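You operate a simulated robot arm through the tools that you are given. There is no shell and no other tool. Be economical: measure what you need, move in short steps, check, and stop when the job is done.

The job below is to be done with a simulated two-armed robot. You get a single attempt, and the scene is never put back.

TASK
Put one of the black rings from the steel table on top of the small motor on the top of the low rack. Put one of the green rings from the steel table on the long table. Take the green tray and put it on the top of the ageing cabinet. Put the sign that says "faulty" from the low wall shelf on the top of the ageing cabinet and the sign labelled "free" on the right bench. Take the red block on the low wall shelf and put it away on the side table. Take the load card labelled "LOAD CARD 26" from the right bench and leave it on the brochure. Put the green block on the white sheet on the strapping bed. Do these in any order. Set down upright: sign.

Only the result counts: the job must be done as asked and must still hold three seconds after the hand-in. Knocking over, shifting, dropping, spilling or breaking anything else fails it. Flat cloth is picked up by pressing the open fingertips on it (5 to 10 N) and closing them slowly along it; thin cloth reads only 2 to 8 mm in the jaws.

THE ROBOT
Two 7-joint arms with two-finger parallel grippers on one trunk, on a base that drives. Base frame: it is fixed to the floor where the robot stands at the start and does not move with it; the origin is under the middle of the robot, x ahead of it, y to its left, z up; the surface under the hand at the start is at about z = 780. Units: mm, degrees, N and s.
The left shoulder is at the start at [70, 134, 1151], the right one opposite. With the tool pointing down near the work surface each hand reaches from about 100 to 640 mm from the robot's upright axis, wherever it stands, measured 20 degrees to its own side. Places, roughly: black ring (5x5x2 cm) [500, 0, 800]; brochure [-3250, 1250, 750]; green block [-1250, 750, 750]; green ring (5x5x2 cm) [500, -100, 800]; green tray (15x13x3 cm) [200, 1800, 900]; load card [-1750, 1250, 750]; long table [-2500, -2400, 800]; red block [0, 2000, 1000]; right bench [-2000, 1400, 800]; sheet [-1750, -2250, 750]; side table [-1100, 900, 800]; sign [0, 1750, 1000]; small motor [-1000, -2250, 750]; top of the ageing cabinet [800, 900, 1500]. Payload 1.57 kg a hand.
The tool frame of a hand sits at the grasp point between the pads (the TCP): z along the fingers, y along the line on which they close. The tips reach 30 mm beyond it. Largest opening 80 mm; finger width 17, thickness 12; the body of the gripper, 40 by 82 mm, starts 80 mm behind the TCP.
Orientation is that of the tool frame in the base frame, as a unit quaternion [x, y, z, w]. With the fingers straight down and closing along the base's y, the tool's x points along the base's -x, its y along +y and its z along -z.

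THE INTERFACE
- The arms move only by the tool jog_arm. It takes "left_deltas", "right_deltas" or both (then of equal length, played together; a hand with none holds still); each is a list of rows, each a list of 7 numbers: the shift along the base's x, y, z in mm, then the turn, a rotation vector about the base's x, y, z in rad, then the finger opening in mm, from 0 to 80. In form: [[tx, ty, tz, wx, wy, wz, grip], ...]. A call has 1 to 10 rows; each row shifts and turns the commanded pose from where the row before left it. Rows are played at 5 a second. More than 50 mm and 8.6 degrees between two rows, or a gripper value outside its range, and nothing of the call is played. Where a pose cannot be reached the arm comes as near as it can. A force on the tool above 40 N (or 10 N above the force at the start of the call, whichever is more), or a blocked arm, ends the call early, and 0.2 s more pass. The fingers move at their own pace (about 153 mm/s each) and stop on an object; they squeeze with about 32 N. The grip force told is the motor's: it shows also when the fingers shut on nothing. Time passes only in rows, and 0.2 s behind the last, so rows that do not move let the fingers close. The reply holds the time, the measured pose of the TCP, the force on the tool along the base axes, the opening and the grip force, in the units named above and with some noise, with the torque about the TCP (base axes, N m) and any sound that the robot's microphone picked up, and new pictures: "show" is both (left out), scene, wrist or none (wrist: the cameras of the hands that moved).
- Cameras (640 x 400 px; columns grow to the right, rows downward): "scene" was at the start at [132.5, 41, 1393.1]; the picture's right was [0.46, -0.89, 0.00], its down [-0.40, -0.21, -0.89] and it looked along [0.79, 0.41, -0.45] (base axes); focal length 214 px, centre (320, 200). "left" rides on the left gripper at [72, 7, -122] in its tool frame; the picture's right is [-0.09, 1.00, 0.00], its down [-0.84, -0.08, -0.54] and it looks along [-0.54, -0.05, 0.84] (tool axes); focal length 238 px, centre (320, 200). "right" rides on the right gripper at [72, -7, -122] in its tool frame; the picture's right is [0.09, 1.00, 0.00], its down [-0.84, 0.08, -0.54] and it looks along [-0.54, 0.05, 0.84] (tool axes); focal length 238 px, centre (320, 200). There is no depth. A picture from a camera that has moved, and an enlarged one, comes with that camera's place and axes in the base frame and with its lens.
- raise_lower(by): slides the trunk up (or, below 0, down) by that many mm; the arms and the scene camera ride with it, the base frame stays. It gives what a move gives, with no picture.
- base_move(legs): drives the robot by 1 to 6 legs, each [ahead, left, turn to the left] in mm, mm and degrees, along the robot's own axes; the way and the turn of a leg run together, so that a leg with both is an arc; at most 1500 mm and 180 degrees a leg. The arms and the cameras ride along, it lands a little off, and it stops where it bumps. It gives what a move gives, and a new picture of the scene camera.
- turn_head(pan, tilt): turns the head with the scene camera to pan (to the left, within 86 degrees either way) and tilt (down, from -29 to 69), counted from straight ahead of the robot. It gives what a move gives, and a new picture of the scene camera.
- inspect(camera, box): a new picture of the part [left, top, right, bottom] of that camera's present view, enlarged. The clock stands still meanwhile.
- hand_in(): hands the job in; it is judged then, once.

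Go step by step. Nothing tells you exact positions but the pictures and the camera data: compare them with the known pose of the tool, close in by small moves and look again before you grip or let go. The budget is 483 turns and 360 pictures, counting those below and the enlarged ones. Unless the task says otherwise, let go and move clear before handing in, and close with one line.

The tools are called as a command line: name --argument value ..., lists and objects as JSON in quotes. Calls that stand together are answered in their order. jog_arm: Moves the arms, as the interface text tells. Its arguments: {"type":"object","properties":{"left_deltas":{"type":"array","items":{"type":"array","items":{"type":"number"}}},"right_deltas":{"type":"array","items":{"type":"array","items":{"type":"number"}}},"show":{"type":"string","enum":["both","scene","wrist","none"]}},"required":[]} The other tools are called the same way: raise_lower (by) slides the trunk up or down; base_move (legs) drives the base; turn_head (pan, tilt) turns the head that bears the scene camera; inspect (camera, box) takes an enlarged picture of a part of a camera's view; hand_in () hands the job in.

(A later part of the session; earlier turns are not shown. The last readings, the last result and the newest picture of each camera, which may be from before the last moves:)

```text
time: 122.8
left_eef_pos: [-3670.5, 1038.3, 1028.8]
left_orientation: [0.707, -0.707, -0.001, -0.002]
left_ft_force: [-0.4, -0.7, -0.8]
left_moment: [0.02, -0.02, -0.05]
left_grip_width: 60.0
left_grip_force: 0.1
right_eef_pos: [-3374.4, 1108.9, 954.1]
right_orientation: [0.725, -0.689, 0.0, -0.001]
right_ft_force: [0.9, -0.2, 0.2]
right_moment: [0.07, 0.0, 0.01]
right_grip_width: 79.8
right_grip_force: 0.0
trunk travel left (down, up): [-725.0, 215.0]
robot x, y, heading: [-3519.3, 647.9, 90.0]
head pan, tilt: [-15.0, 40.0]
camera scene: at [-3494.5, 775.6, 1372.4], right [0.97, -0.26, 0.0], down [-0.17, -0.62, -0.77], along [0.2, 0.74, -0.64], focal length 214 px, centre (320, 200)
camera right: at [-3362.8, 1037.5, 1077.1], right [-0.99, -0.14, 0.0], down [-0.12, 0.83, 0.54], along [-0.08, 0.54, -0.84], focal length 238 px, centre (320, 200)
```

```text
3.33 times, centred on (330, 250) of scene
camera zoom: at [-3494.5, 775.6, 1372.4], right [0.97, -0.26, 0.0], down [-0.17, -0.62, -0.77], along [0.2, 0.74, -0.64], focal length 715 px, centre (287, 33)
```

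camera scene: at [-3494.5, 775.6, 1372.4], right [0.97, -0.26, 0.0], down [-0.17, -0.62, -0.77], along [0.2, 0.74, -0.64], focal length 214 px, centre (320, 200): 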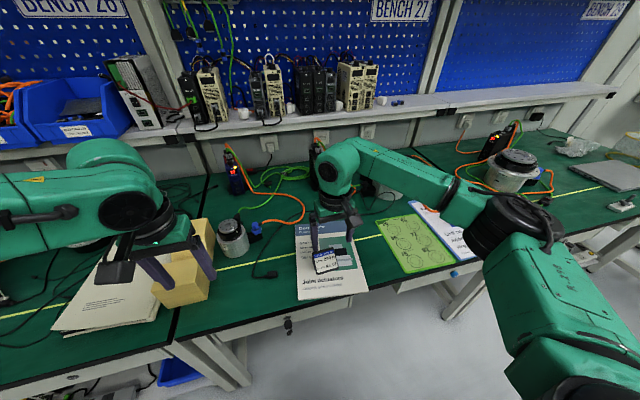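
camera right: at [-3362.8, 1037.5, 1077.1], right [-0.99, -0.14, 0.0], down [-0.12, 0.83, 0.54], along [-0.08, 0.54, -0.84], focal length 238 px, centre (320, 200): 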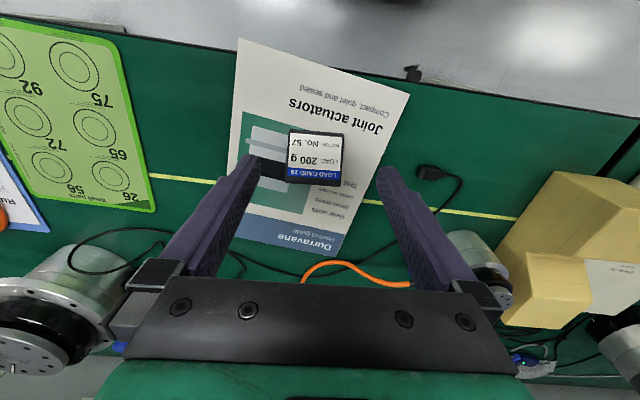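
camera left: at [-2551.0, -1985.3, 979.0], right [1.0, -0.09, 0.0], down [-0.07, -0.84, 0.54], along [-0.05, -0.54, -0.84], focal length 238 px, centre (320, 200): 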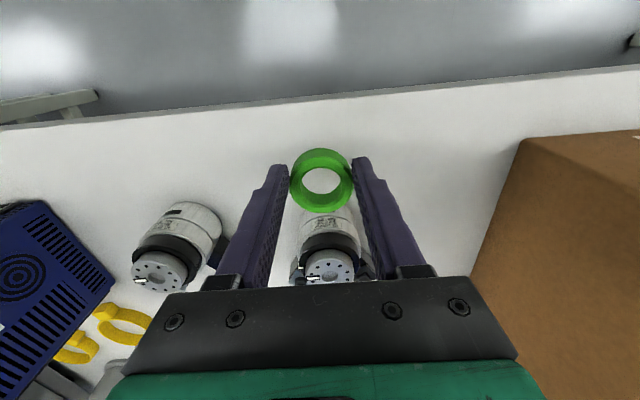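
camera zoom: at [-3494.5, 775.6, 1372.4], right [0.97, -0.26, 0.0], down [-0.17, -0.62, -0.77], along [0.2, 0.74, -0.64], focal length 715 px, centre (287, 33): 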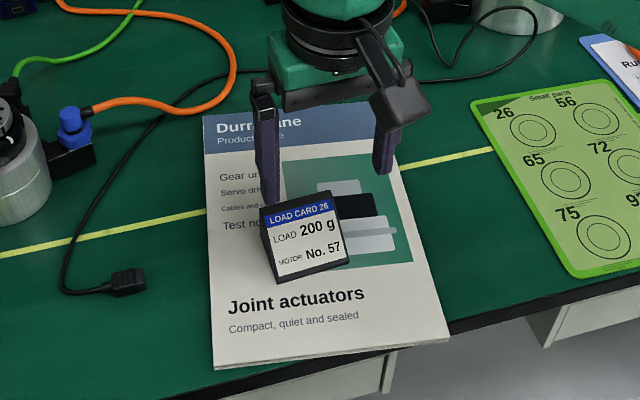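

Card placed on the brochure. Next the low wall shelf: I retract, back off, and drive right past the side table.

jog_arm --right_deltas '[[0, -40, 20, 0, 0, 0, 80], [0, -40, 20, 0, 0, 0, 80], [0, -30, 20, 0, 0, 0, 80]]' --show "none"

base_move --legs '[[-640, 0, 0], [0, -1500, 0], [0, -1500, 0], [0, -450, 0]]'

```text
time: 123.6
left_eef_pos: [-3670.5, 1041.5, 1027.0]
left_orientation: [0.707, -0.707, 0.0, -0.002]
left_ft_force: [-0.6, 0.2, 0.5]
left_moment: [-0.03, -0.01, 0.01]
left_grip_width: 60.2
left_grip_force: 0.0
right_eef_pos: [-3374.9, 1000.8, 1013.4]
right_orientation: [0.725, -0.689, 0.0, 0.0]
right_ft_force: [-0.2, 0.1, 0.5]
right_moment: [0.0, -0.01, -0.04]
right_grip_width: 80.0
right_grip_force: 0.0
trunk travel left (down, up): [-725.0, 215.0]
robot x, y, heading: [-3516.1, 645.6, 90.0]
head pan, tilt: [-15.0, 40.0]
```

```text
time: 143.5
left_eef_pos: [-225.1, 366.2, 1026.6]
left_orientation: [-0.702, 0.713, -0.001, 0.001]
left_ft_force: [-0.9, 0.9, 0.8]
left_moment: [0.01, -0.03, 0.03]
left_grip_width: 59.8
left_grip_force: 0.2
right_eef_pos: [71.1, 321.4, 1013.4]
right_orientation: [0.72, -0.694, -0.001, 0.0]
right_ft_force: [0.0, 0.0, 0.6]
right_moment: [0.02, 0.01, 0.05]
right_grip_width: 80.1
right_grip_force: 0.1
trunk travel left (down, up): [-725.0, 215.0]
robot x, y, heading: [-79.9, -27.2, 89.2]
head pan, tilt: [-15.0, 40.0]
camera scene: at [-54.5, 99.8, 1372.2], right [0.96, -0.27, 0.0], down [-0.18, -0.62, -0.77], along [0.21, 0.74, -0.64], focal length 214 px, centre (320, 200)
```

scene: 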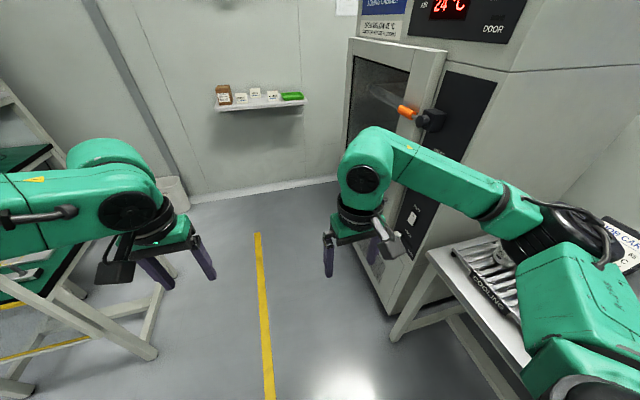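

The shelf is about at (15,1850), top z≈895, in a corridor between side table and cabinet. I shift left a bit and advance carefully.

base_move --legs '[[0, 60, 0.8], [750, 0, 0]]'

turn_head --pan 0 --tilt 20

inspect --camera "scene" --box '[240, 120, 460, 260]'

```text
time: 148.1
left_eef_pos: [-290.0, 1108.1, 1028.2]
left_orientation: [-0.706, 0.708, 0.0, 0.001]
left_ft_force: [-0.1, -0.4, -0.7]
left_moment: [0.0, 0.04, 0.0]
left_grip_width: 60.0
left_grip_force: 0.1
right_eef_pos: [7.2, 1068.7, 1013.8]
right_orientation: [0.724, -0.689, -0.001, 0.0]
right_ft_force: [-0.7, 0.0, -0.5]
right_moment: [0.0, -0.01, -0.05]
right_grip_width: 80.1
right_grip_force: 0.1
trunk travel left (down, up): [-725.0, 215.0]
robot x, y, heading: [-137.0, 716.2, 89.9]
head pan, tilt: [-15.0, 40.0]
camera scene: at [-114.4, 846.0, 1372.3], right [0.97, -0.26, 0.0], down [-0.17, -0.62, -0.77], along [0.2, 0.74, -0.64], focal length 214 px, centre (320, 200)
```

scene: 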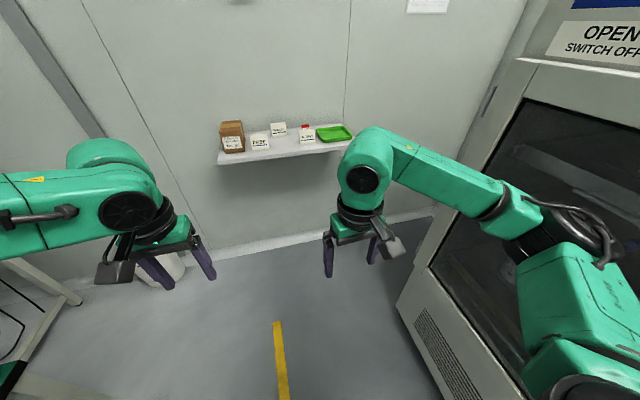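

```text
time: 148.9
left_eef_pos: [-289.8, 1108.7, 1028.2]
left_orientation: [-0.707, 0.708, 0.0, 0.002]
left_ft_force: [-0.5, -0.4, 0.3]
left_moment: [-0.01, 0.02, 0.0]
left_grip_width: 59.9
left_grip_force: 0.1
right_eef_pos: [7.6, 1069.2, 1013.6]
right_orientation: [0.725, -0.689, -0.002, 0.0]
right_ft_force: [0.0, 0.4, -0.4]
right_moment: [0.02, -0.01, -0.01]
right_grip_width: 80.0
right_grip_force: 0.0
trunk travel left (down, up): [-725.0, 215.0]
robot x, y, heading: [-138.2, 714.6, 90.0]
head pan, tilt: [0.0, 20.0]
camera scene: at [-136.3, 857.6, 1403.5], right [1.0, 0.0, 0.0], down [0.0, -0.34, -0.94], along [0.0, 0.94, -0.34], focal length 214 px, centre (320, 200)
```

scene: 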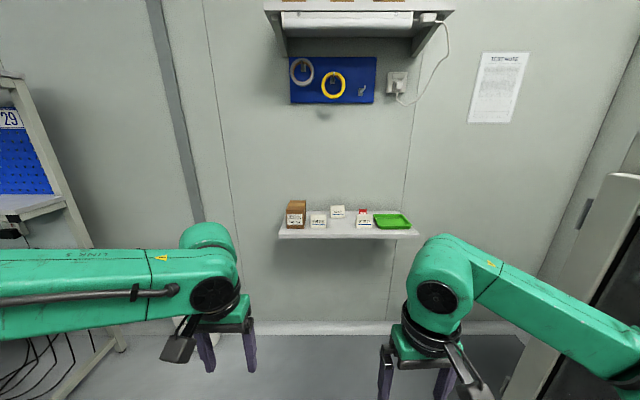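

```text
2.86 times, centred on (350, 190) of scene
camera zoom: at [-136.3, 857.6, 1403.5], right [1.0, 0.0, 0.0], down [0.0, -0.34, -0.94], along [0.0, 0.94, -0.34], focal length 613 px, centre (234, 229)
```

zoom: 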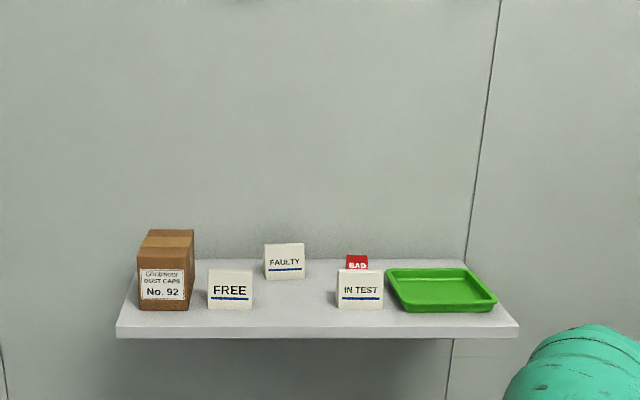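

The shelf shows box, FREE, FAULTY (rear), IN TEST with red BAD block behind it, and the green tray. I advance further and look more closely.

base_move --legs '[[500, 40, 0]]'

turn_head --pan 0 --tilt 40

inspect --camera "scene" --box '[210, 120, 450, 270]'

```text
time: 151.8
left_eef_pos: [-330.3, 1605.8, 1028.8]
left_orientation: [-0.707, 0.707, 0.001, 0.002]
left_ft_force: [0.2, -0.4, -0.2]
left_moment: [0.0, 0.0, 0.04]
left_grip_width: 60.0
left_grip_force: 0.1
right_eef_pos: [-32.4, 1566.0, 1012.8]
right_orientation: [0.724, -0.69, -0.001, 0.0]
right_ft_force: [-1.0, 0.2, -0.8]
right_moment: [0.02, 0.03, 0.0]
right_grip_width: 80.0
right_grip_force: 0.0
trunk travel left (down, up): [-725.0, 215.0]
robot x, y, heading: [-172.1, 1210.8, 90.1]
head pan, tilt: [0.0, 20.0]
camera scene: at [-175.7, 1353.5, 1403.7], right [1.0, 0.0, 0.0], down [0.0, -0.34, -0.94], along [0.0, 0.94, -0.34], focal length 214 px, centre (320, 200)
```

scene: 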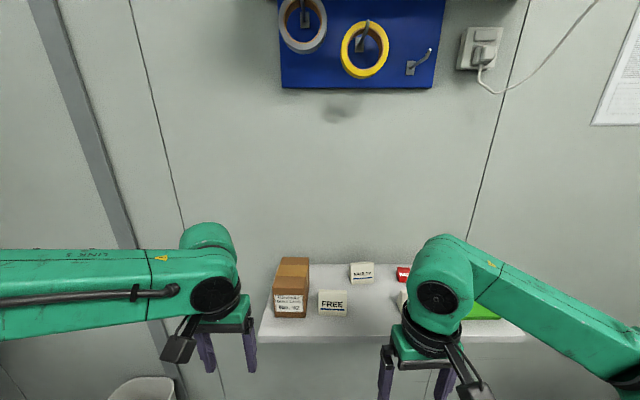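

```text
time: 152.7
left_eef_pos: [-329.0, 1606.1, 1028.7]
left_orientation: [-0.706, 0.708, 0.0, 0.002]
left_ft_force: [-0.1, -0.7, 0.3]
left_moment: [-0.01, 0.0, 0.01]
left_grip_width: 60.0
left_grip_force: 0.0
right_eef_pos: [-33.1, 1566.6, 1012.7]
right_orientation: [0.724, -0.69, 0.0, 0.002]
right_ft_force: [0.1, 0.1, 0.7]
right_moment: [0.04, -0.02, 0.04]
right_grip_width: 79.8
right_grip_force: 0.0
trunk travel left (down, up): [-725.0, 215.0]
robot x, y, heading: [-176.4, 1214.6, 89.8]
head pan, tilt: [0.0, 40.0]
camera scene: at [-175.8, 1346.4, 1372.3], right [1.0, 0.0, 0.0], down [0.0, -0.64, -0.77], along [0.0, 0.77, -0.64], focal length 214 px, centre (320, 200)
```

scene: 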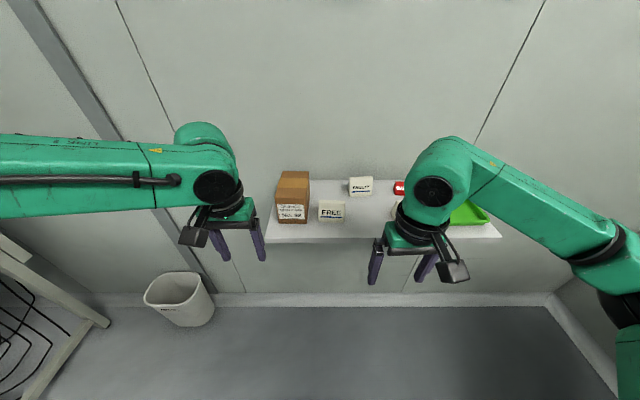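

```text
2.67 times, centred on (330, 195) of scene
camera zoom: at [-175.8, 1346.4, 1372.3], right [1.0, 0.0, 0.0], down [0.0, -0.64, -0.77], along [0.0, 0.77, -0.64], focal length 572 px, centre (293, 213)
```

zoom: 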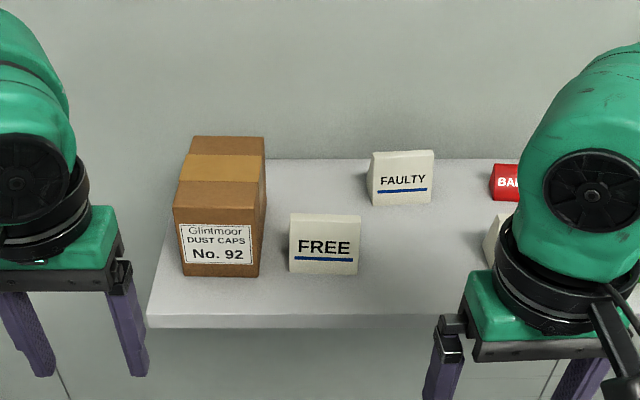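

FREE's base is near (-142,1785), shelf z≈924; FAULTY near (-42,1905); red block near (95,1905). I reposition so left takes FREE and right takes the red block.

base_move --legs '[[110, 0, 0], [0, -155, 0]]'

turn_head --pan -60 --tilt 25

```text
time: 154.9
left_eef_pos: [-175.2, 1715.9, 1029.0]
left_orientation: [-0.707, 0.707, -0.001, 0.002]
left_ft_force: [-1.0, -0.5, 0.9]
left_moment: [-0.02, -0.03, -0.02]
left_grip_width: 60.0
left_grip_force: 0.1
right_eef_pos: [122.0, 1673.5, 1013.1]
right_orientation: [0.724, -0.69, -0.001, 0.0]
right_ft_force: [-0.2, -0.3, -0.8]
right_moment: [0.0, 0.0, 0.01]
right_grip_width: 80.0
right_grip_force: 0.2
trunk travel left (down, up): [-725.0, 215.0]
robot x, y, heading: [-21.8, 1325.3, 89.9]
head pan, tilt: [0.0, 40.0]
camera scene: at [-22.7, 1454.9, 1372.3], right [1.0, 0.0, 0.0], down [0.0, -0.64, -0.77], along [0.0, 0.77, -0.64], focal length 214 px, centre (320, 200)
```

scene: 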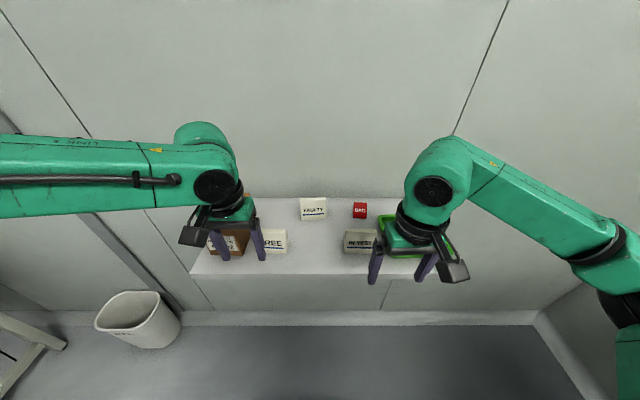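

```text
time: 156.2
left_eef_pos: [-173.9, 1716.0, 1027.2]
left_orientation: [-0.706, 0.708, 0.0, 0.002]
left_ft_force: [-0.3, 0.6, -0.1]
left_moment: [0.0, 0.02, -0.01]
left_grip_width: 60.2
left_grip_force: 0.0
right_eef_pos: [123.5, 1675.6, 1013.1]
right_orientation: [0.724, -0.69, -0.001, 0.002]
right_ft_force: [0.9, -0.4, -0.5]
right_moment: [0.01, 0.02, -0.01]
right_grip_width: 79.9
right_grip_force: 0.1
trunk travel left (down, up): [-725.0, 215.0]
robot x, y, heading: [-21.9, 1319.0, 89.9]
head pan, tilt: [-60.0, 25.0]
camera scene: at [59.5, 1416.3, 1395.5], right [0.5, -0.87, 0.0], down [-0.37, -0.21, -0.91], along [0.79, 0.45, -0.42], focal length 214 px, centre (320, 200)
```

scene: 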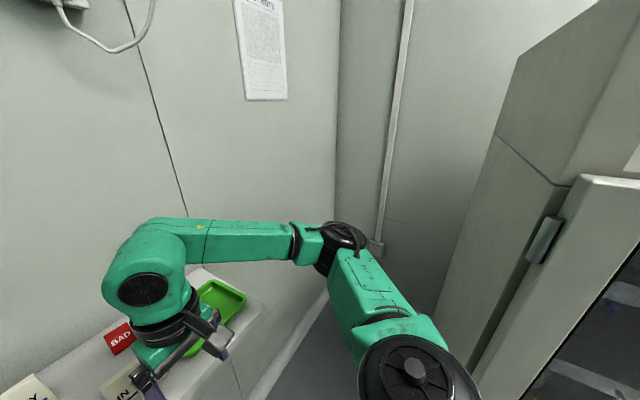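

Clear of the cabinet. Wrist views next.

turn_head --pan 0 --tilt 45

inspect --camera "left" --box '[0, 0, 640, 400]'

inspect --camera "right" --box '[0, 0, 640, 400]'

```text
time: 157.5
left_eef_pos: [-173.4, 1716.5, 1027.5]
left_orientation: [-0.706, 0.708, 0.0, 0.001]
left_ft_force: [0.9, -0.1, -0.2]
left_moment: [-0.04, 0.02, -0.03]
left_grip_width: 59.8
left_grip_force: 0.1
right_eef_pos: [123.0, 1674.0, 1014.5]
right_orientation: [0.724, -0.69, 0.0, 0.001]
right_ft_force: [0.3, -0.6, -0.4]
right_moment: [0.01, -0.02, -0.01]
right_grip_width: 79.9
right_grip_force: 0.0
trunk travel left (down, up): [-725.0, 215.0]
robot x, y, heading: [-21.0, 1321.4, 89.9]
head pan, tilt: [0.0, 45.0]
camera scene: at [-20.4, 1451.7, 1365.0], right [1.0, 0.0, 0.0], down [0.0, -0.71, -0.71], along [0.0, 0.71, -0.71], focal length 214 px, centre (320, 200)
```

scene: 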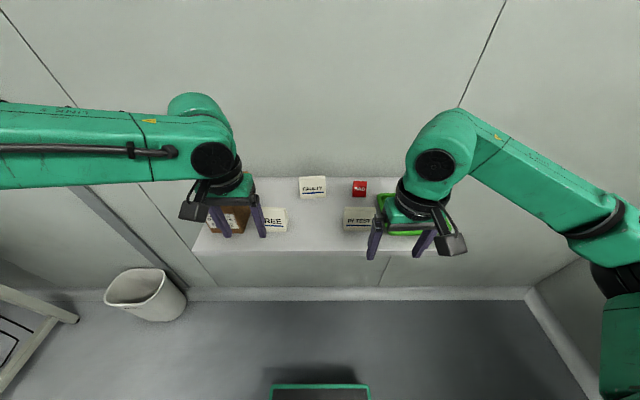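

```text
1.00 times, centred on (320, 200) of left (not enlarged: the box is as wide or as high as the picture)
camera zoom: at [-180.6, 1644.4, 1149.2], right [-1.0, 0.09, 0.0], down [0.08, 0.84, 0.54], along [0.05, 0.54, -0.84], focal length 238 px, centre (320, 200)
```

zoom: 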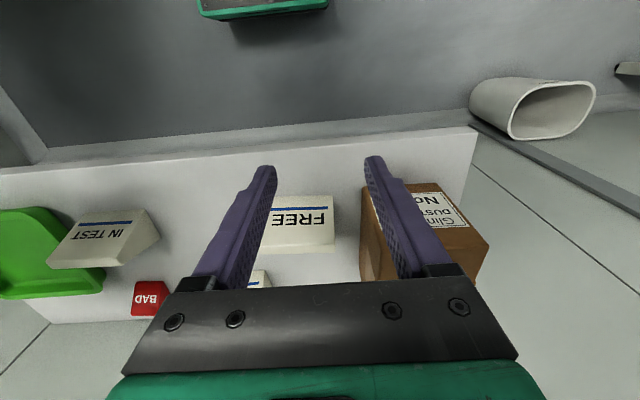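

```text
1.00 times, centred on (320, 200) of right (not enlarged: the box is as wide or as high as the picture)
camera zoom: at [134.6, 1603.5, 1135.8], right [-0.99, -0.14, 0.0], down [-0.12, 0.83, 0.54], along [-0.08, 0.54, -0.84], focal length 238 px, centre (320, 200)
```

zoom: 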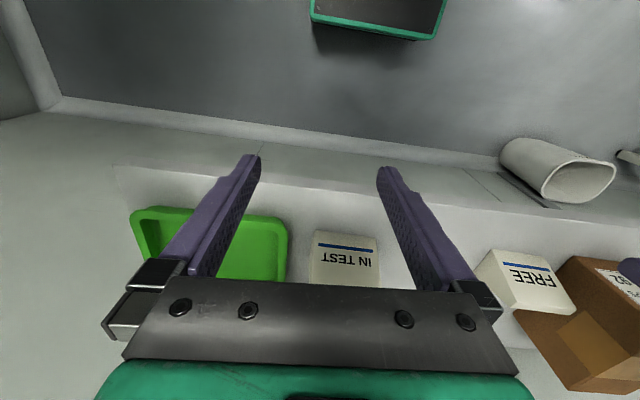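

I bring the left hand over FREE with fingers fully open to view its shape.

jog_arm --left_deltas '[[16, 20, 5, 0, 0, 0, 80], [16, 25, 0, 0, 0, 0, 80]]' --show "wrist"

inspect --camera "left" --box '[250, 110, 410, 230]'

inspect --camera "scene" --box '[240, 170, 400, 270]'

```text
time: 158.1
left_eef_pos: [-141.0, 1762.2, 1031.3]
left_orientation: [-0.706, 0.708, 0.0, 0.0]
left_ft_force: [0.5, 0.0, 0.4]
left_moment: [-0.05, -0.01, -0.03]
left_grip_width: 80.1
left_grip_force: 0.1
right_eef_pos: [123.8, 1676.1, 1012.8]
right_orientation: [0.725, -0.689, 0.0, 0.0]
right_ft_force: [0.3, -0.3, 0.4]
right_moment: [-0.04, 0.02, 0.01]
right_grip_width: 80.0
right_grip_force: 0.0
trunk travel left (down, up): [-725.0, 215.0]
robot x, y, heading: [-23.8, 1325.5, 90.0]
head pan, tilt: [0.0, 45.0]
camera left: at [-148.0, 1690.9, 1153.2], right [-1.0, 0.09, 0.0], down [0.08, 0.84, 0.54], along [0.05, 0.54, -0.84], focal length 238 px, centre (320, 200)
```

left: 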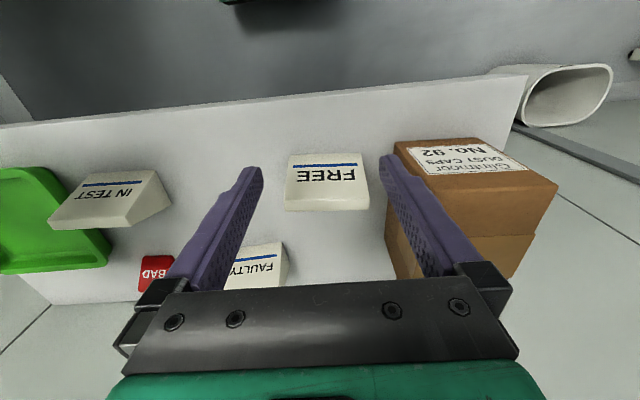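

```text
3.33 times, centred on (330, 170) of left
camera zoom: at [-148.0, 1690.9, 1153.2], right [-1.0, 0.09, 0.0], down [0.08, 0.84, 0.54], along [0.05, 0.54, -0.84], focal length 794 px, centre (287, 300)
```

zoom: 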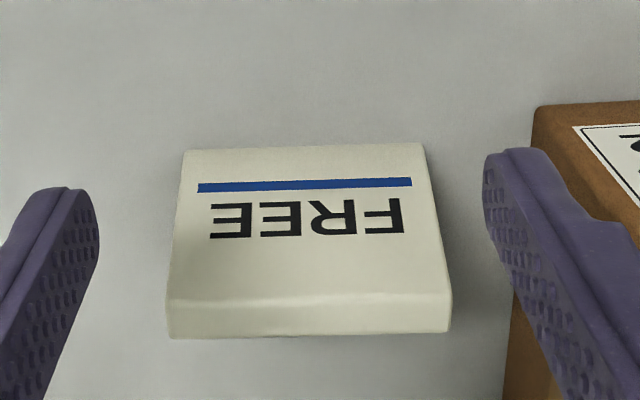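

```text
4.00 times, centred on (320, 220) of scene
camera zoom: at [-19.4, 1453.6, 1364.7], right [1.0, 0.0, 0.0], down [0.0, -0.71, -0.71], along [0.0, 0.71, -0.71], focal length 858 px, centre (320, 120)
```

zoom: 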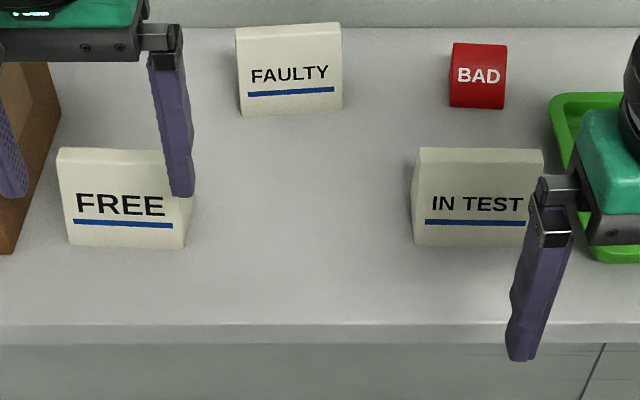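

The sign is a wedge ~73 mm wide, ~57 mm tall, turned ~-4°. I align the left hand over it at (-146,1799) and descend partly.

jog_arm --left_deltas '[[-2, 19, 0, 0, 0, -0.035, 80], [-3, 18, 0, 0, 0, -0.03, 80], [0, 0, -15, 0, 0, 0, 80], [0, 0, -12, 0, 0, 0, 80]]' --show "wrist"

inspect --camera "left" --box '[240, 110, 400, 230]'

inspect --camera "scene" --box '[190, 120, 350, 270]'

```text
time: 159.1
left_eef_pos: [-145.0, 1796.3, 1010.5]
left_orientation: [-0.683, 0.73, 0.004, 0.007]
left_ft_force: [0.1, 1.5, 24.1]
left_moment: [0.2, -1.07, 0.09]
left_grip_width: 79.9
left_grip_force: 0.0
right_eef_pos: [124.0, 1671.3, 1015.2]
right_orientation: [0.725, -0.689, -0.003, -0.002]
right_ft_force: [-0.5, 0.0, 0.9]
right_moment: [0.02, -0.03, 0.01]
right_grip_width: 80.0
right_grip_force: 0.2
trunk travel left (down, up): [-725.0, 215.0]
robot x, y, heading: [-19.6, 1319.2, 89.7]
head pan, tilt: [0.0, 45.0]
camera left: at [-157.3, 1724.3, 1131.4], right [-0.99, 0.16, 0.0], down [0.13, 0.82, 0.56], along [0.09, 0.55, -0.83], focal length 238 px, centre (320, 200)
```

left: 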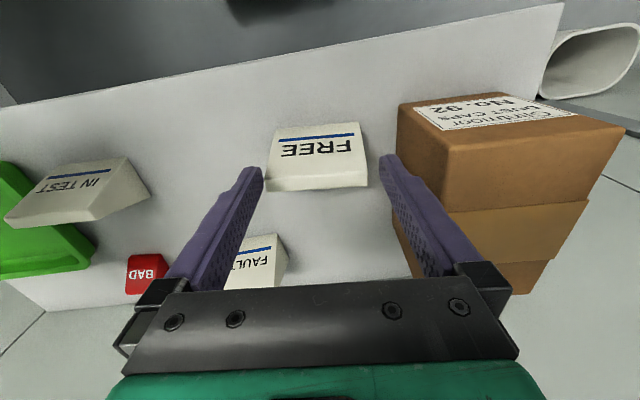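

```text
3.33 times, centred on (320, 170) of left
camera zoom: at [-157.3, 1724.3, 1131.4], right [-0.99, 0.16, 0.0], down [0.13, 0.82, 0.56], along [0.09, 0.55, -0.83], focal length 794 px, centre (320, 300)
```

zoom: 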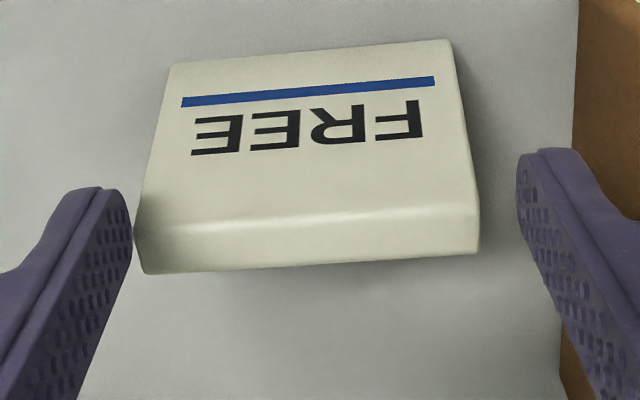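

```text
2.67 times, centred on (270, 195) of scene
camera zoom: at [-19.5, 1447.0, 1366.0], right [1.0, 0.0, 0.0], down [0.0, -0.7, -0.71], along [0.0, 0.71, -0.7], focal length 572 px, centre (453, 213)
```

zoom: 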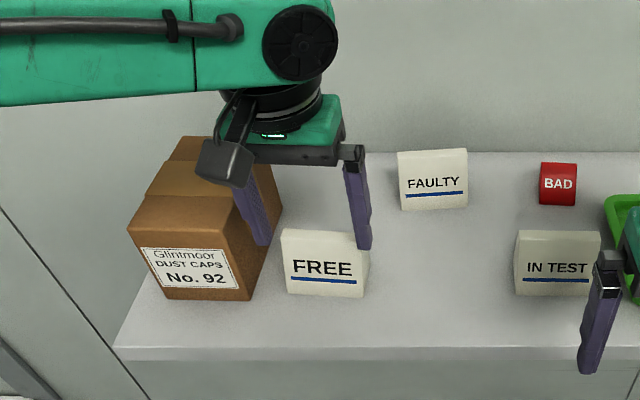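

Unexpected upward force—something touches. I raise at once and check the box and sign.

jog_arm --left_deltas '[[0, 0, 10, 0, 0, 0, 80], [0, 0, 15, 0, 0, 0, 80]]' --show "wrist"

inspect --camera "scene" --box '[190, 120, 350, 270]'

```text
time: 159.7
left_eef_pos: [-147.1, 1796.6, 1031.4]
left_orientation: [-0.683, 0.73, 0.0, 0.001]
left_ft_force: [-0.1, 0.1, 1.4]
left_moment: [0.03, -0.02, 0.01]
left_grip_width: 80.0
left_grip_force: 0.0
right_eef_pos: [123.2, 1674.2, 1012.3]
right_orientation: [0.724, -0.69, -0.002, 0.0]
right_ft_force: [0.2, 0.1, -0.1]
right_moment: [0.03, 0.01, 0.01]
right_grip_width: 79.7
right_grip_force: 0.0
trunk travel left (down, up): [-725.0, 215.0]
robot x, y, heading: [-21.0, 1326.0, 89.7]
head pan, tilt: [0.0, 45.0]
camera left: at [-158.3, 1725.9, 1152.4], right [-0.99, 0.16, 0.0], down [0.13, 0.83, 0.54], along [0.09, 0.54, -0.84], focal length 238 px, centre (320, 200)
```

left: 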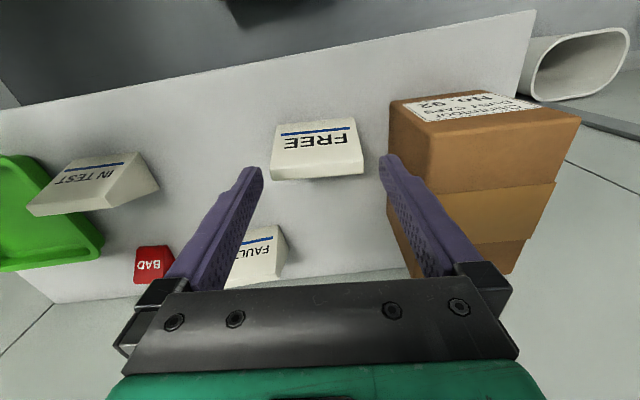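

```text
2.67 times, centred on (270, 195) of scene
camera zoom: at [-20.1, 1450.3, 1364.9], right [1.0, 0.0, 0.0], down [0.0, -0.71, -0.71], along [0.0, 0.71, -0.71], focal length 572 px, centre (453, 213)
```

zoom: 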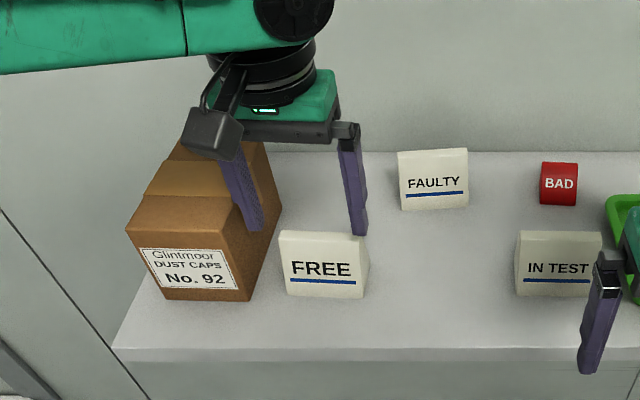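

The +x fingertip had touched the sign's top edge; nothing moved. I shift +5 mm in x and descend more gently.

jog_arm --left_deltas '[[5, 3, 0, 0, 0, -0.02, 80], [0, 0, -12, 0, 0, 0, 80]]' --show "none"

inspect --camera "left" --box '[240, 110, 400, 230]'

```text
time: 160.3
left_eef_pos: [-141.3, 1800.9, 1018.8]
left_orientation: [-0.676, 0.737, -0.001, 0.001]
left_ft_force: [0.2, -0.2, -0.2]
left_moment: [0.0, -0.02, 0.0]
left_grip_width: 80.1
left_grip_force: 0.0
right_eef_pos: [123.7, 1674.4, 1013.5]
right_orientation: [0.724, -0.69, 0.0, 0.0]
right_ft_force: [0.5, 0.0, -0.1]
right_moment: [0.01, 0.03, 0.02]
right_grip_width: 80.1
right_grip_force: 0.0
trunk travel left (down, up): [-725.0, 215.0]
robot x, y, heading: [-24.1, 1319.7, 89.9]
head pan, tilt: [0.0, 45.0]
```

```text
3.33 times, centred on (320, 170) of left
camera zoom: at [-154.7, 1730.1, 1140.1], right [-0.98, 0.18, 0.0], down [0.15, 0.83, 0.54], along [0.1, 0.54, -0.84], focal length 794 px, centre (320, 300)
```

zoom: 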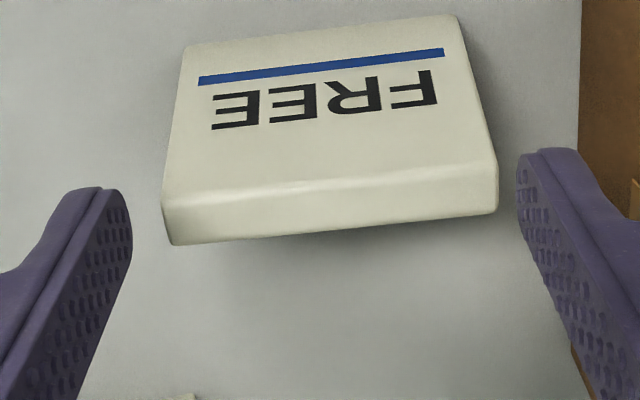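

Centred between the fingers now. Descend and close.

jog_arm --left_deltas '[[-1, 2, -10, 0, 0, 0.01, 80], [0, 0, -12, 0, 0, 0, 80], [0, 0, -12, 0, 0, 0, 80]]' --show "wrist"

inspect --camera "scene" --box '[190, 120, 350, 270]'

```text
time: 161.1
left_eef_pos: [-142.6, 1803.5, 984.3]
left_orientation: [-0.68, 0.734, 0.0, 0.002]
left_ft_force: [-0.8, 0.0, -0.4]
left_moment: [-0.03, 0.04, 0.01]
left_grip_width: 80.0
left_grip_force: 0.1
right_eef_pos: [122.9, 1675.1, 1013.8]
right_orientation: [0.724, -0.69, -0.001, 0.001]
right_ft_force: [0.4, -0.2, 0.2]
right_moment: [-0.03, 0.03, -0.02]
right_grip_width: 80.3
right_grip_force: 0.1
trunk travel left (down, up): [-725.0, 215.0]
robot x, y, heading: [-20.2, 1318.8, 89.9]
head pan, tilt: [0.0, 45.0]
camera left: at [-155.0, 1732.4, 1106.3], right [-0.99, 0.17, 0.0], down [0.14, 0.83, 0.54], along [0.09, 0.54, -0.84], focal length 238 px, centre (320, 200)
```

left: 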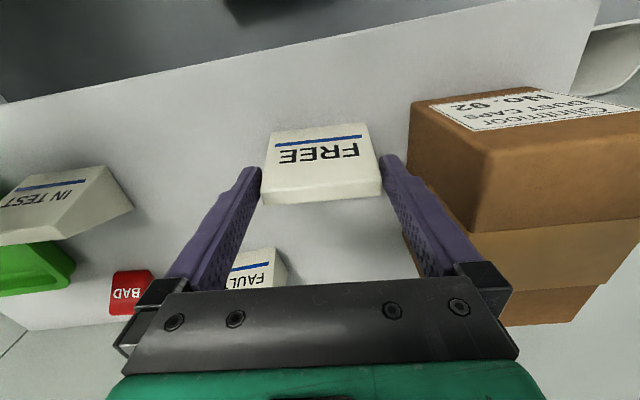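

```text
2.67 times, centred on (270, 195) of scene
camera zoom: at [-20.5, 1451.9, 1364.9], right [1.0, 0.0, 0.0], down [0.0, -0.71, -0.71], along [0.0, 0.71, -0.71], focal length 572 px, centre (453, 213)
```

zoom: 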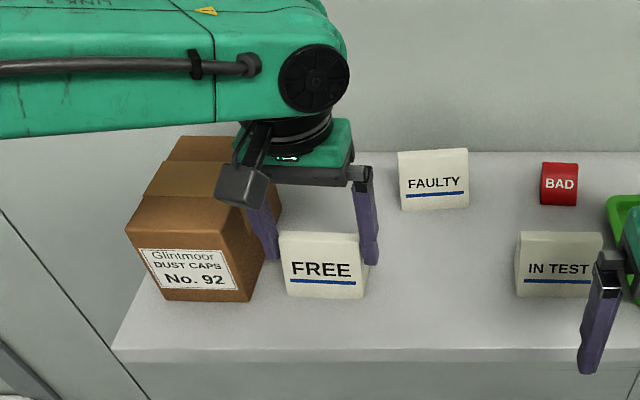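

jog_arm --left_deltas '[[0, 2, -8, 0, 0, 0, 80], [0, 0, 0, 0, 0, 0, 60], [0, 0, 0, 0, 0, 0, 60]]' --show "wrist"

```text
time: 161.9
left_eef_pos: [-142.4, 1805.1, 976.4]
left_orientation: [-0.679, 0.734, 0.001, 0.002]
left_ft_force: [-0.9, 0.8, 5.5]
left_moment: [-0.03, 0.13, 0.03]
left_grip_width: 74.1
left_grip_force: 31.9
right_eef_pos: [122.2, 1674.4, 1013.7]
right_orientation: [0.725, -0.689, -0.001, 0.0]
right_ft_force: [-0.3, -0.7, -0.4]
right_moment: [0.01, -0.01, -0.01]
right_grip_width: 80.1
right_grip_force: 0.0
trunk travel left (down, up): [-725.0, 215.0]
robot x, y, heading: [-27.4, 1326.7, 89.8]
head pan, tilt: [0.0, 45.0]
camera left: at [-154.9, 1733.8, 1098.7], right [-0.99, 0.17, 0.0], down [0.14, 0.83, 0.55], along [0.09, 0.54, -0.84], focal length 238 px, centre (320, 200)
```

left: 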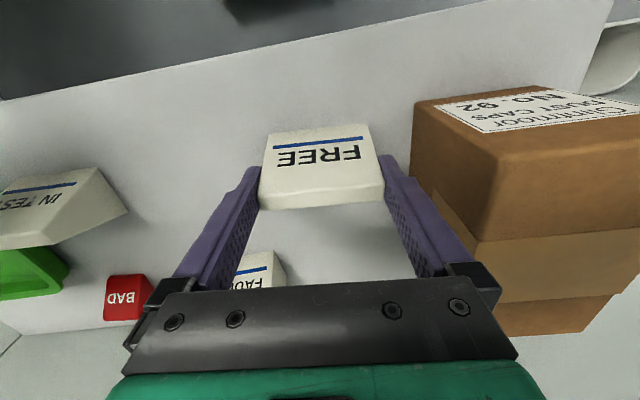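

Gripped. Lift straight up and clear of the box.

jog_arm --left_deltas '[[0, 0, 10, 0, 0, 0, 60], [0, 0, 25, 0, 0, 0, 60], [0, 0, 40, 0, 0, 0, 60], [0, 0, 40, 0, 0, 0, 60], [0, -30, 35, 0, 0, 0, 60], [0, -40, 0, 0, 0, 0, 60]]' --show "both"

```text
time: 163.3
left_eef_pos: [-142.8, 1731.8, 1129.0]
left_orientation: [-0.678, 0.735, 0.001, 0.002]
left_ft_force: [0.0, -0.1, -0.7]
left_moment: [0.04, 0.01, -0.01]
left_grip_width: 74.3
left_grip_force: 31.5
right_eef_pos: [123.4, 1672.6, 1014.6]
right_orientation: [0.724, -0.689, -0.002, -0.001]
right_ft_force: [0.2, -0.5, -0.7]
right_moment: [0.0, -0.02, -0.03]
right_grip_width: 79.8
right_grip_force: 0.1
trunk travel left (down, up): [-725.0, 215.0]
robot x, y, heading: [-21.8, 1321.2, 89.8]
head pan, tilt: [0.0, 45.0]
camera scene: at [-21.0, 1449.0, 1365.2], right [1.0, 0.0, 0.0], down [0.0, -0.71, -0.71], along [0.0, 0.71, -0.71], focal length 214 px, centre (320, 200)
camera left: at [-155.5, 1660.5, 1249.8], right [-0.99, 0.17, 0.0], down [0.14, 0.83, 0.55], along [0.09, 0.54, -0.84], focal length 238 px, centre (320, 200)
```

scene: 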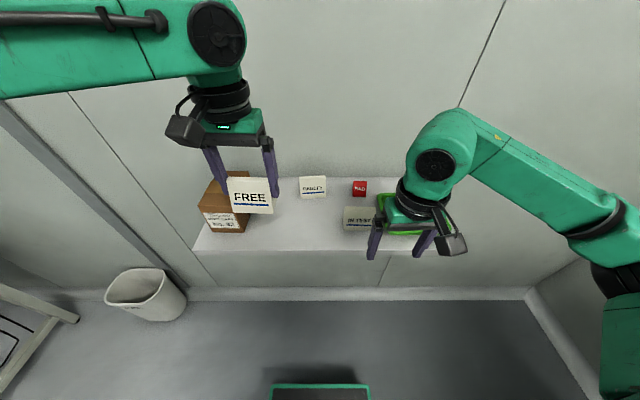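
left: 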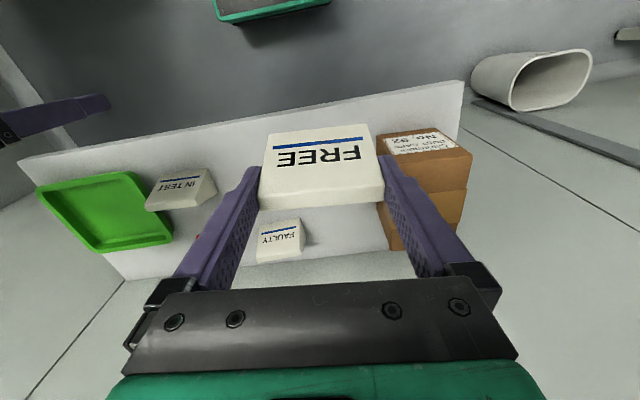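

Now the red block at about (97,1928), behind IN TEST. I raise the right hand, move the base 100 mm forward and come over it.

jog_arm --left_deltas '[[0, -30, 0, 0, 0, 0, 60], [0, -40, 0, 0, 0, 0, 60]]' --right_deltas '[[-10, 0, 40, 0, 0, -0.03, 70], [-10, 0, 30, 0, 0, -0.02, 70]]' --show "none"

base_move --legs '[[100, 0, 0]]'

jog_arm --right_deltas '[[-3, 35, 0, 0, 0, 0, 70], [-3, 35, 0, 0, 0, 0, 70], [0, 35, 0, 0, 0, 0, 70]]'

```text
time: 163.9
left_eef_pos: [-144.0, 1659.0, 1126.7]
left_orientation: [-0.68, 0.733, 0.0, 0.002]
left_ft_force: [-0.6, -0.6, 0.2]
left_moment: [0.03, -0.02, -0.02]
left_grip_width: 74.4
left_grip_force: 32.3
right_eef_pos: [101.4, 1671.9, 1084.8]
right_orientation: [-0.706, 0.708, 0.002, 0.002]
right_ft_force: [-0.7, -0.5, 0.2]
right_moment: [0.06, -0.02, -0.02]
right_grip_width: 70.0
right_grip_force: 0.2
trunk travel left (down, up): [-725.0, 215.0]
robot x, y, heading: [-19.4, 1323.3, 90.0]
head pan, tilt: [0.0, 45.0]
```

```text
time: 165.0
left_eef_pos: [-142.5, 1761.7, 1127.8]
left_orientation: [-0.68, 0.733, 0.0, 0.003]
left_ft_force: [-0.7, 0.6, -1.0]
left_moment: [-0.02, 0.0, 0.0]
left_grip_width: 74.4
left_grip_force: 31.7
right_eef_pos: [102.6, 1772.2, 1084.1]
right_orientation: [-0.707, 0.707, 0.001, 0.0]
right_ft_force: [-0.9, 0.3, -0.8]
right_moment: [0.04, 0.0, -0.03]
right_grip_width: 70.1
right_grip_force: 0.1
trunk travel left (down, up): [-725.0, 215.0]
robot x, y, heading: [-19.3, 1415.6, 89.6]
head pan, tilt: [0.0, 45.0]
camera scene: at [-20.5, 1548.7, 1365.2], right [1.0, 0.0, 0.0], down [0.0, -0.71, -0.71], along [0.0, 0.71, -0.71], focal length 214 px, centre (320, 200)
```

scene: 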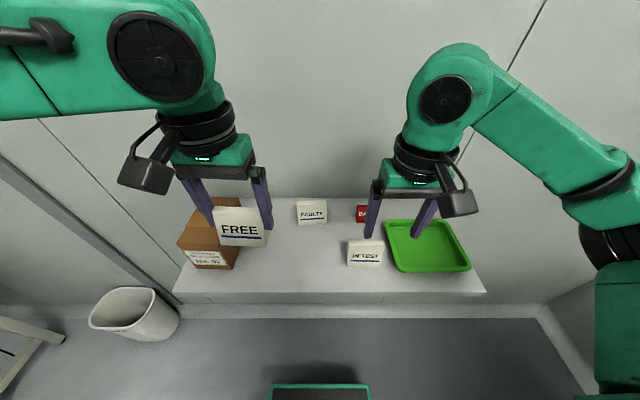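

```text
time: 165.8
left_eef_pos: [-143.2, 1764.0, 1127.0]
left_orientation: [-0.68, 0.734, -0.001, 0.001]
left_ft_force: [-0.3, -0.1, -0.7]
left_moment: [-0.04, -0.01, 0.01]
left_grip_width: 74.3
left_grip_force: 32.4
right_eef_pos: [97.4, 1882.0, 1083.4]
right_orientation: [-0.707, 0.707, 0.0, 0.0]
right_ft_force: [0.7, -0.4, -0.7]
right_moment: [-0.05, -0.01, 0.01]
right_grip_width: 69.9
right_grip_force: 0.2
trunk travel left (down, up): [-725.0, 215.0]
robot x, y, heading: [-21.6, 1419.6, 89.6]
head pan, tilt: [0.0, 45.0]
camera scene: at [-20.7, 1552.7, 1364.7], right [1.0, 0.0, 0.0], down [0.0, -0.71, -0.71], along [0.0, 0.71, -0.71], focal length 214 px, centre (320, 200)
camera right: at [104.7, 1809.4, 1206.3], right [-1.0, -0.09, 0.0], down [-0.08, 0.84, 0.54], along [-0.05, 0.54, -0.84], focal length 238 px, centre (320, 200)
```

scene: 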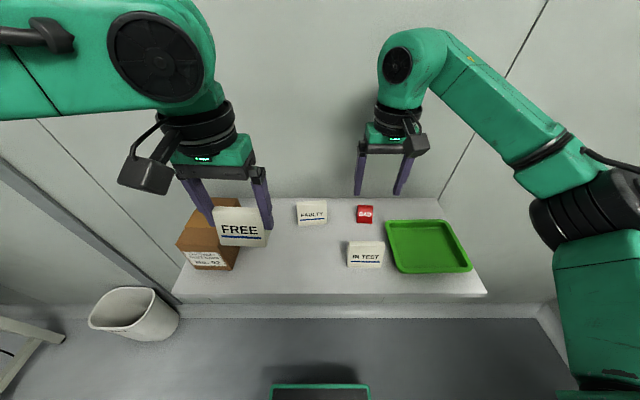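
right: 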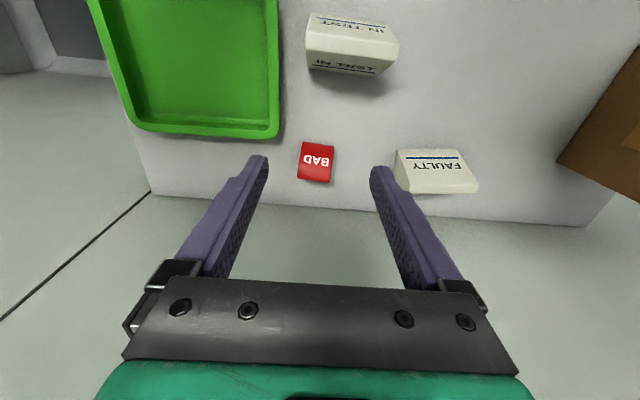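

Red block centre ≈(99,1924), turned about -7°. I align and descend above it.

jog_arm --right_deltas '[[1, 21, -20, 0, 0, -0.06, 70], [1, 21, -25, 0, 0, -0.05, 70], [0, 0, -25, 0, 0, 0, 70]]' --show "wrist"

```text
time: 166.6
left_eef_pos: [-142.6, 1762.5, 1126.2]
left_orientation: [-0.679, 0.734, 0.001, 0.001]
left_ft_force: [0.6, 0.1, -0.1]
left_moment: [0.0, 0.03, 0.03]
left_grip_width: 74.1
left_grip_force: 31.7
right_eef_pos: [99.4, 1920.5, 1014.1]
right_orientation: [-0.667, 0.745, 0.001, 0.001]
right_ft_force: [-0.4, -0.2, 0.1]
right_moment: [-0.02, 0.03, 0.0]
right_grip_width: 70.0
right_grip_force: 0.1
trunk travel left (down, up): [-725.0, 215.0]
robot x, y, heading: [-18.4, 1420.8, 89.8]
head pan, tilt: [0.0, 45.0]
camera right: at [98.8, 1848.6, 1136.2], right [-1.0, 0.02, 0.0], down [0.02, 0.84, 0.54], along [0.01, 0.54, -0.84], focal length 238 px, centre (320, 200)
```

right: 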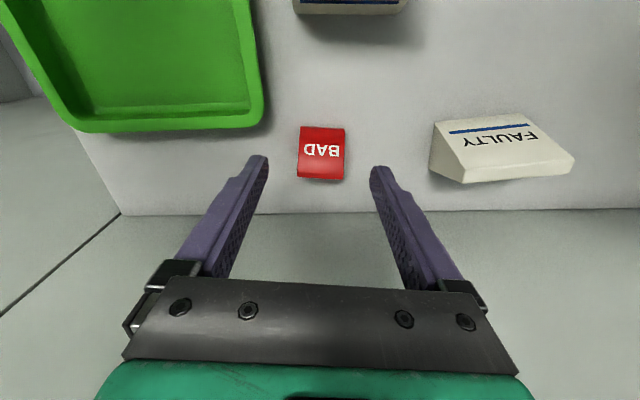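

Aligned. Descend and grip.

jog_arm --right_deltas '[[0, 1, -20, 0, 0, 0, 70], [0, 0, -18, 0, 0, 0, 70], [0, 0, -7, 0, 0, 0, 70], [0, 0, 0, 0, 0, 0, 20], [0, 0, 0, 0, 0, 0, 20]]' --show "wrist"

```text
time: 167.8
left_eef_pos: [-142.4, 1763.9, 1126.7]
left_orientation: [-0.679, 0.734, -0.001, 0.002]
left_ft_force: [-0.9, 0.2, -0.3]
left_moment: [-0.01, 0.0, 0.0]
left_grip_width: 74.0
left_grip_force: 32.2
right_eef_pos: [99.8, 1921.4, 967.3]
right_orientation: [-0.667, 0.745, -0.001, 0.0]
right_ft_force: [-0.1, 0.9, 0.0]
right_moment: [-0.01, 0.02, 0.01]
right_grip_width: 38.8
right_grip_force: 31.8
trunk travel left (down, up): [-725.0, 215.0]
robot x, y, heading: [-21.3, 1420.1, 89.9]
head pan, tilt: [0.0, 45.0]
camera right: at [98.7, 1849.6, 1091.1], right [-1.0, 0.02, 0.0], down [0.02, 0.84, 0.54], along [0.01, 0.54, -0.84], focal length 238 px, centre (320, 200)
```

right: 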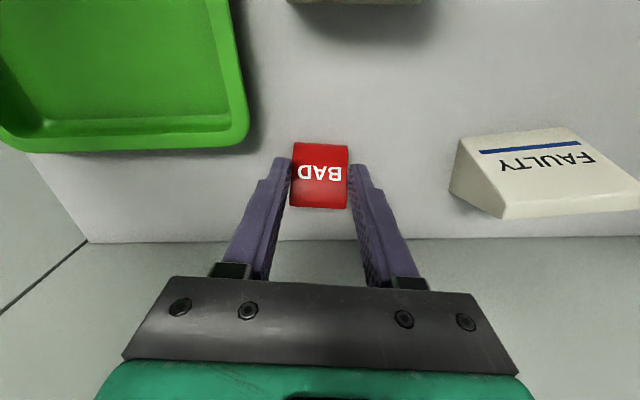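

Gripped. Lift, retract, and look at how the block sits.

jog_arm --right_deltas '[[0, 0, 15, 0, 0, 0, 20], [0, 0, 45, 0, 0, 0, 20], [0, 0, 45, 0, 0, 0, 20], [0, -40, 15, 0, 0, 0, 20], [0, -49, 0, 0, 0, 0, 20], [0, -49, 0, 0, 0, 0, 20], [0, -49, 0, 0, 0, 0, 20]]' --show "both"

```text
time: 169.4
left_eef_pos: [-141.9, 1761.4, 1127.6]
left_orientation: [-0.679, 0.734, 0.0, 0.002]
left_ft_force: [1.0, -0.9, -0.7]
left_moment: [0.01, 0.02, 0.0]
left_grip_width: 74.2
left_grip_force: 31.7
right_eef_pos: [100.8, 1733.0, 1088.1]
right_orientation: [-0.666, 0.746, 0.002, 0.0]
right_ft_force: [-0.1, -0.9, 0.1]
right_moment: [0.03, 0.01, -0.01]
right_grip_width: 38.3
right_grip_force: 31.8
trunk travel left (down, up): [-725.0, 215.0]
robot x, y, heading: [-23.8, 1417.5, 89.8]
head pan, tilt: [0.0, 45.0]
camera scene: at [-19.9, 1549.0, 1365.2], right [1.0, 0.0, 0.0], down [0.0, -0.71, -0.71], along [0.0, 0.71, -0.71], focal length 214 px, centre (320, 200)
camera right: at [99.8, 1660.5, 1210.7], right [-1.0, 0.02, 0.0], down [0.02, 0.84, 0.54], along [0.01, 0.54, -0.84], focal length 238 px, centre (320, 200)
```

scene: 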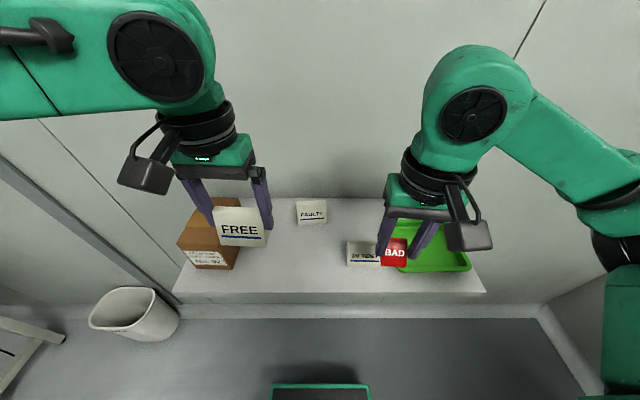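
right: 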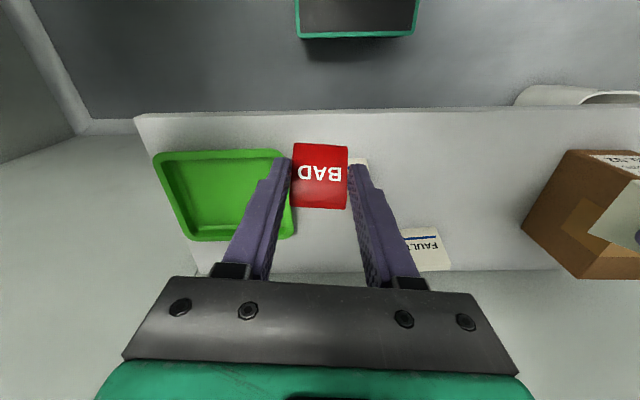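

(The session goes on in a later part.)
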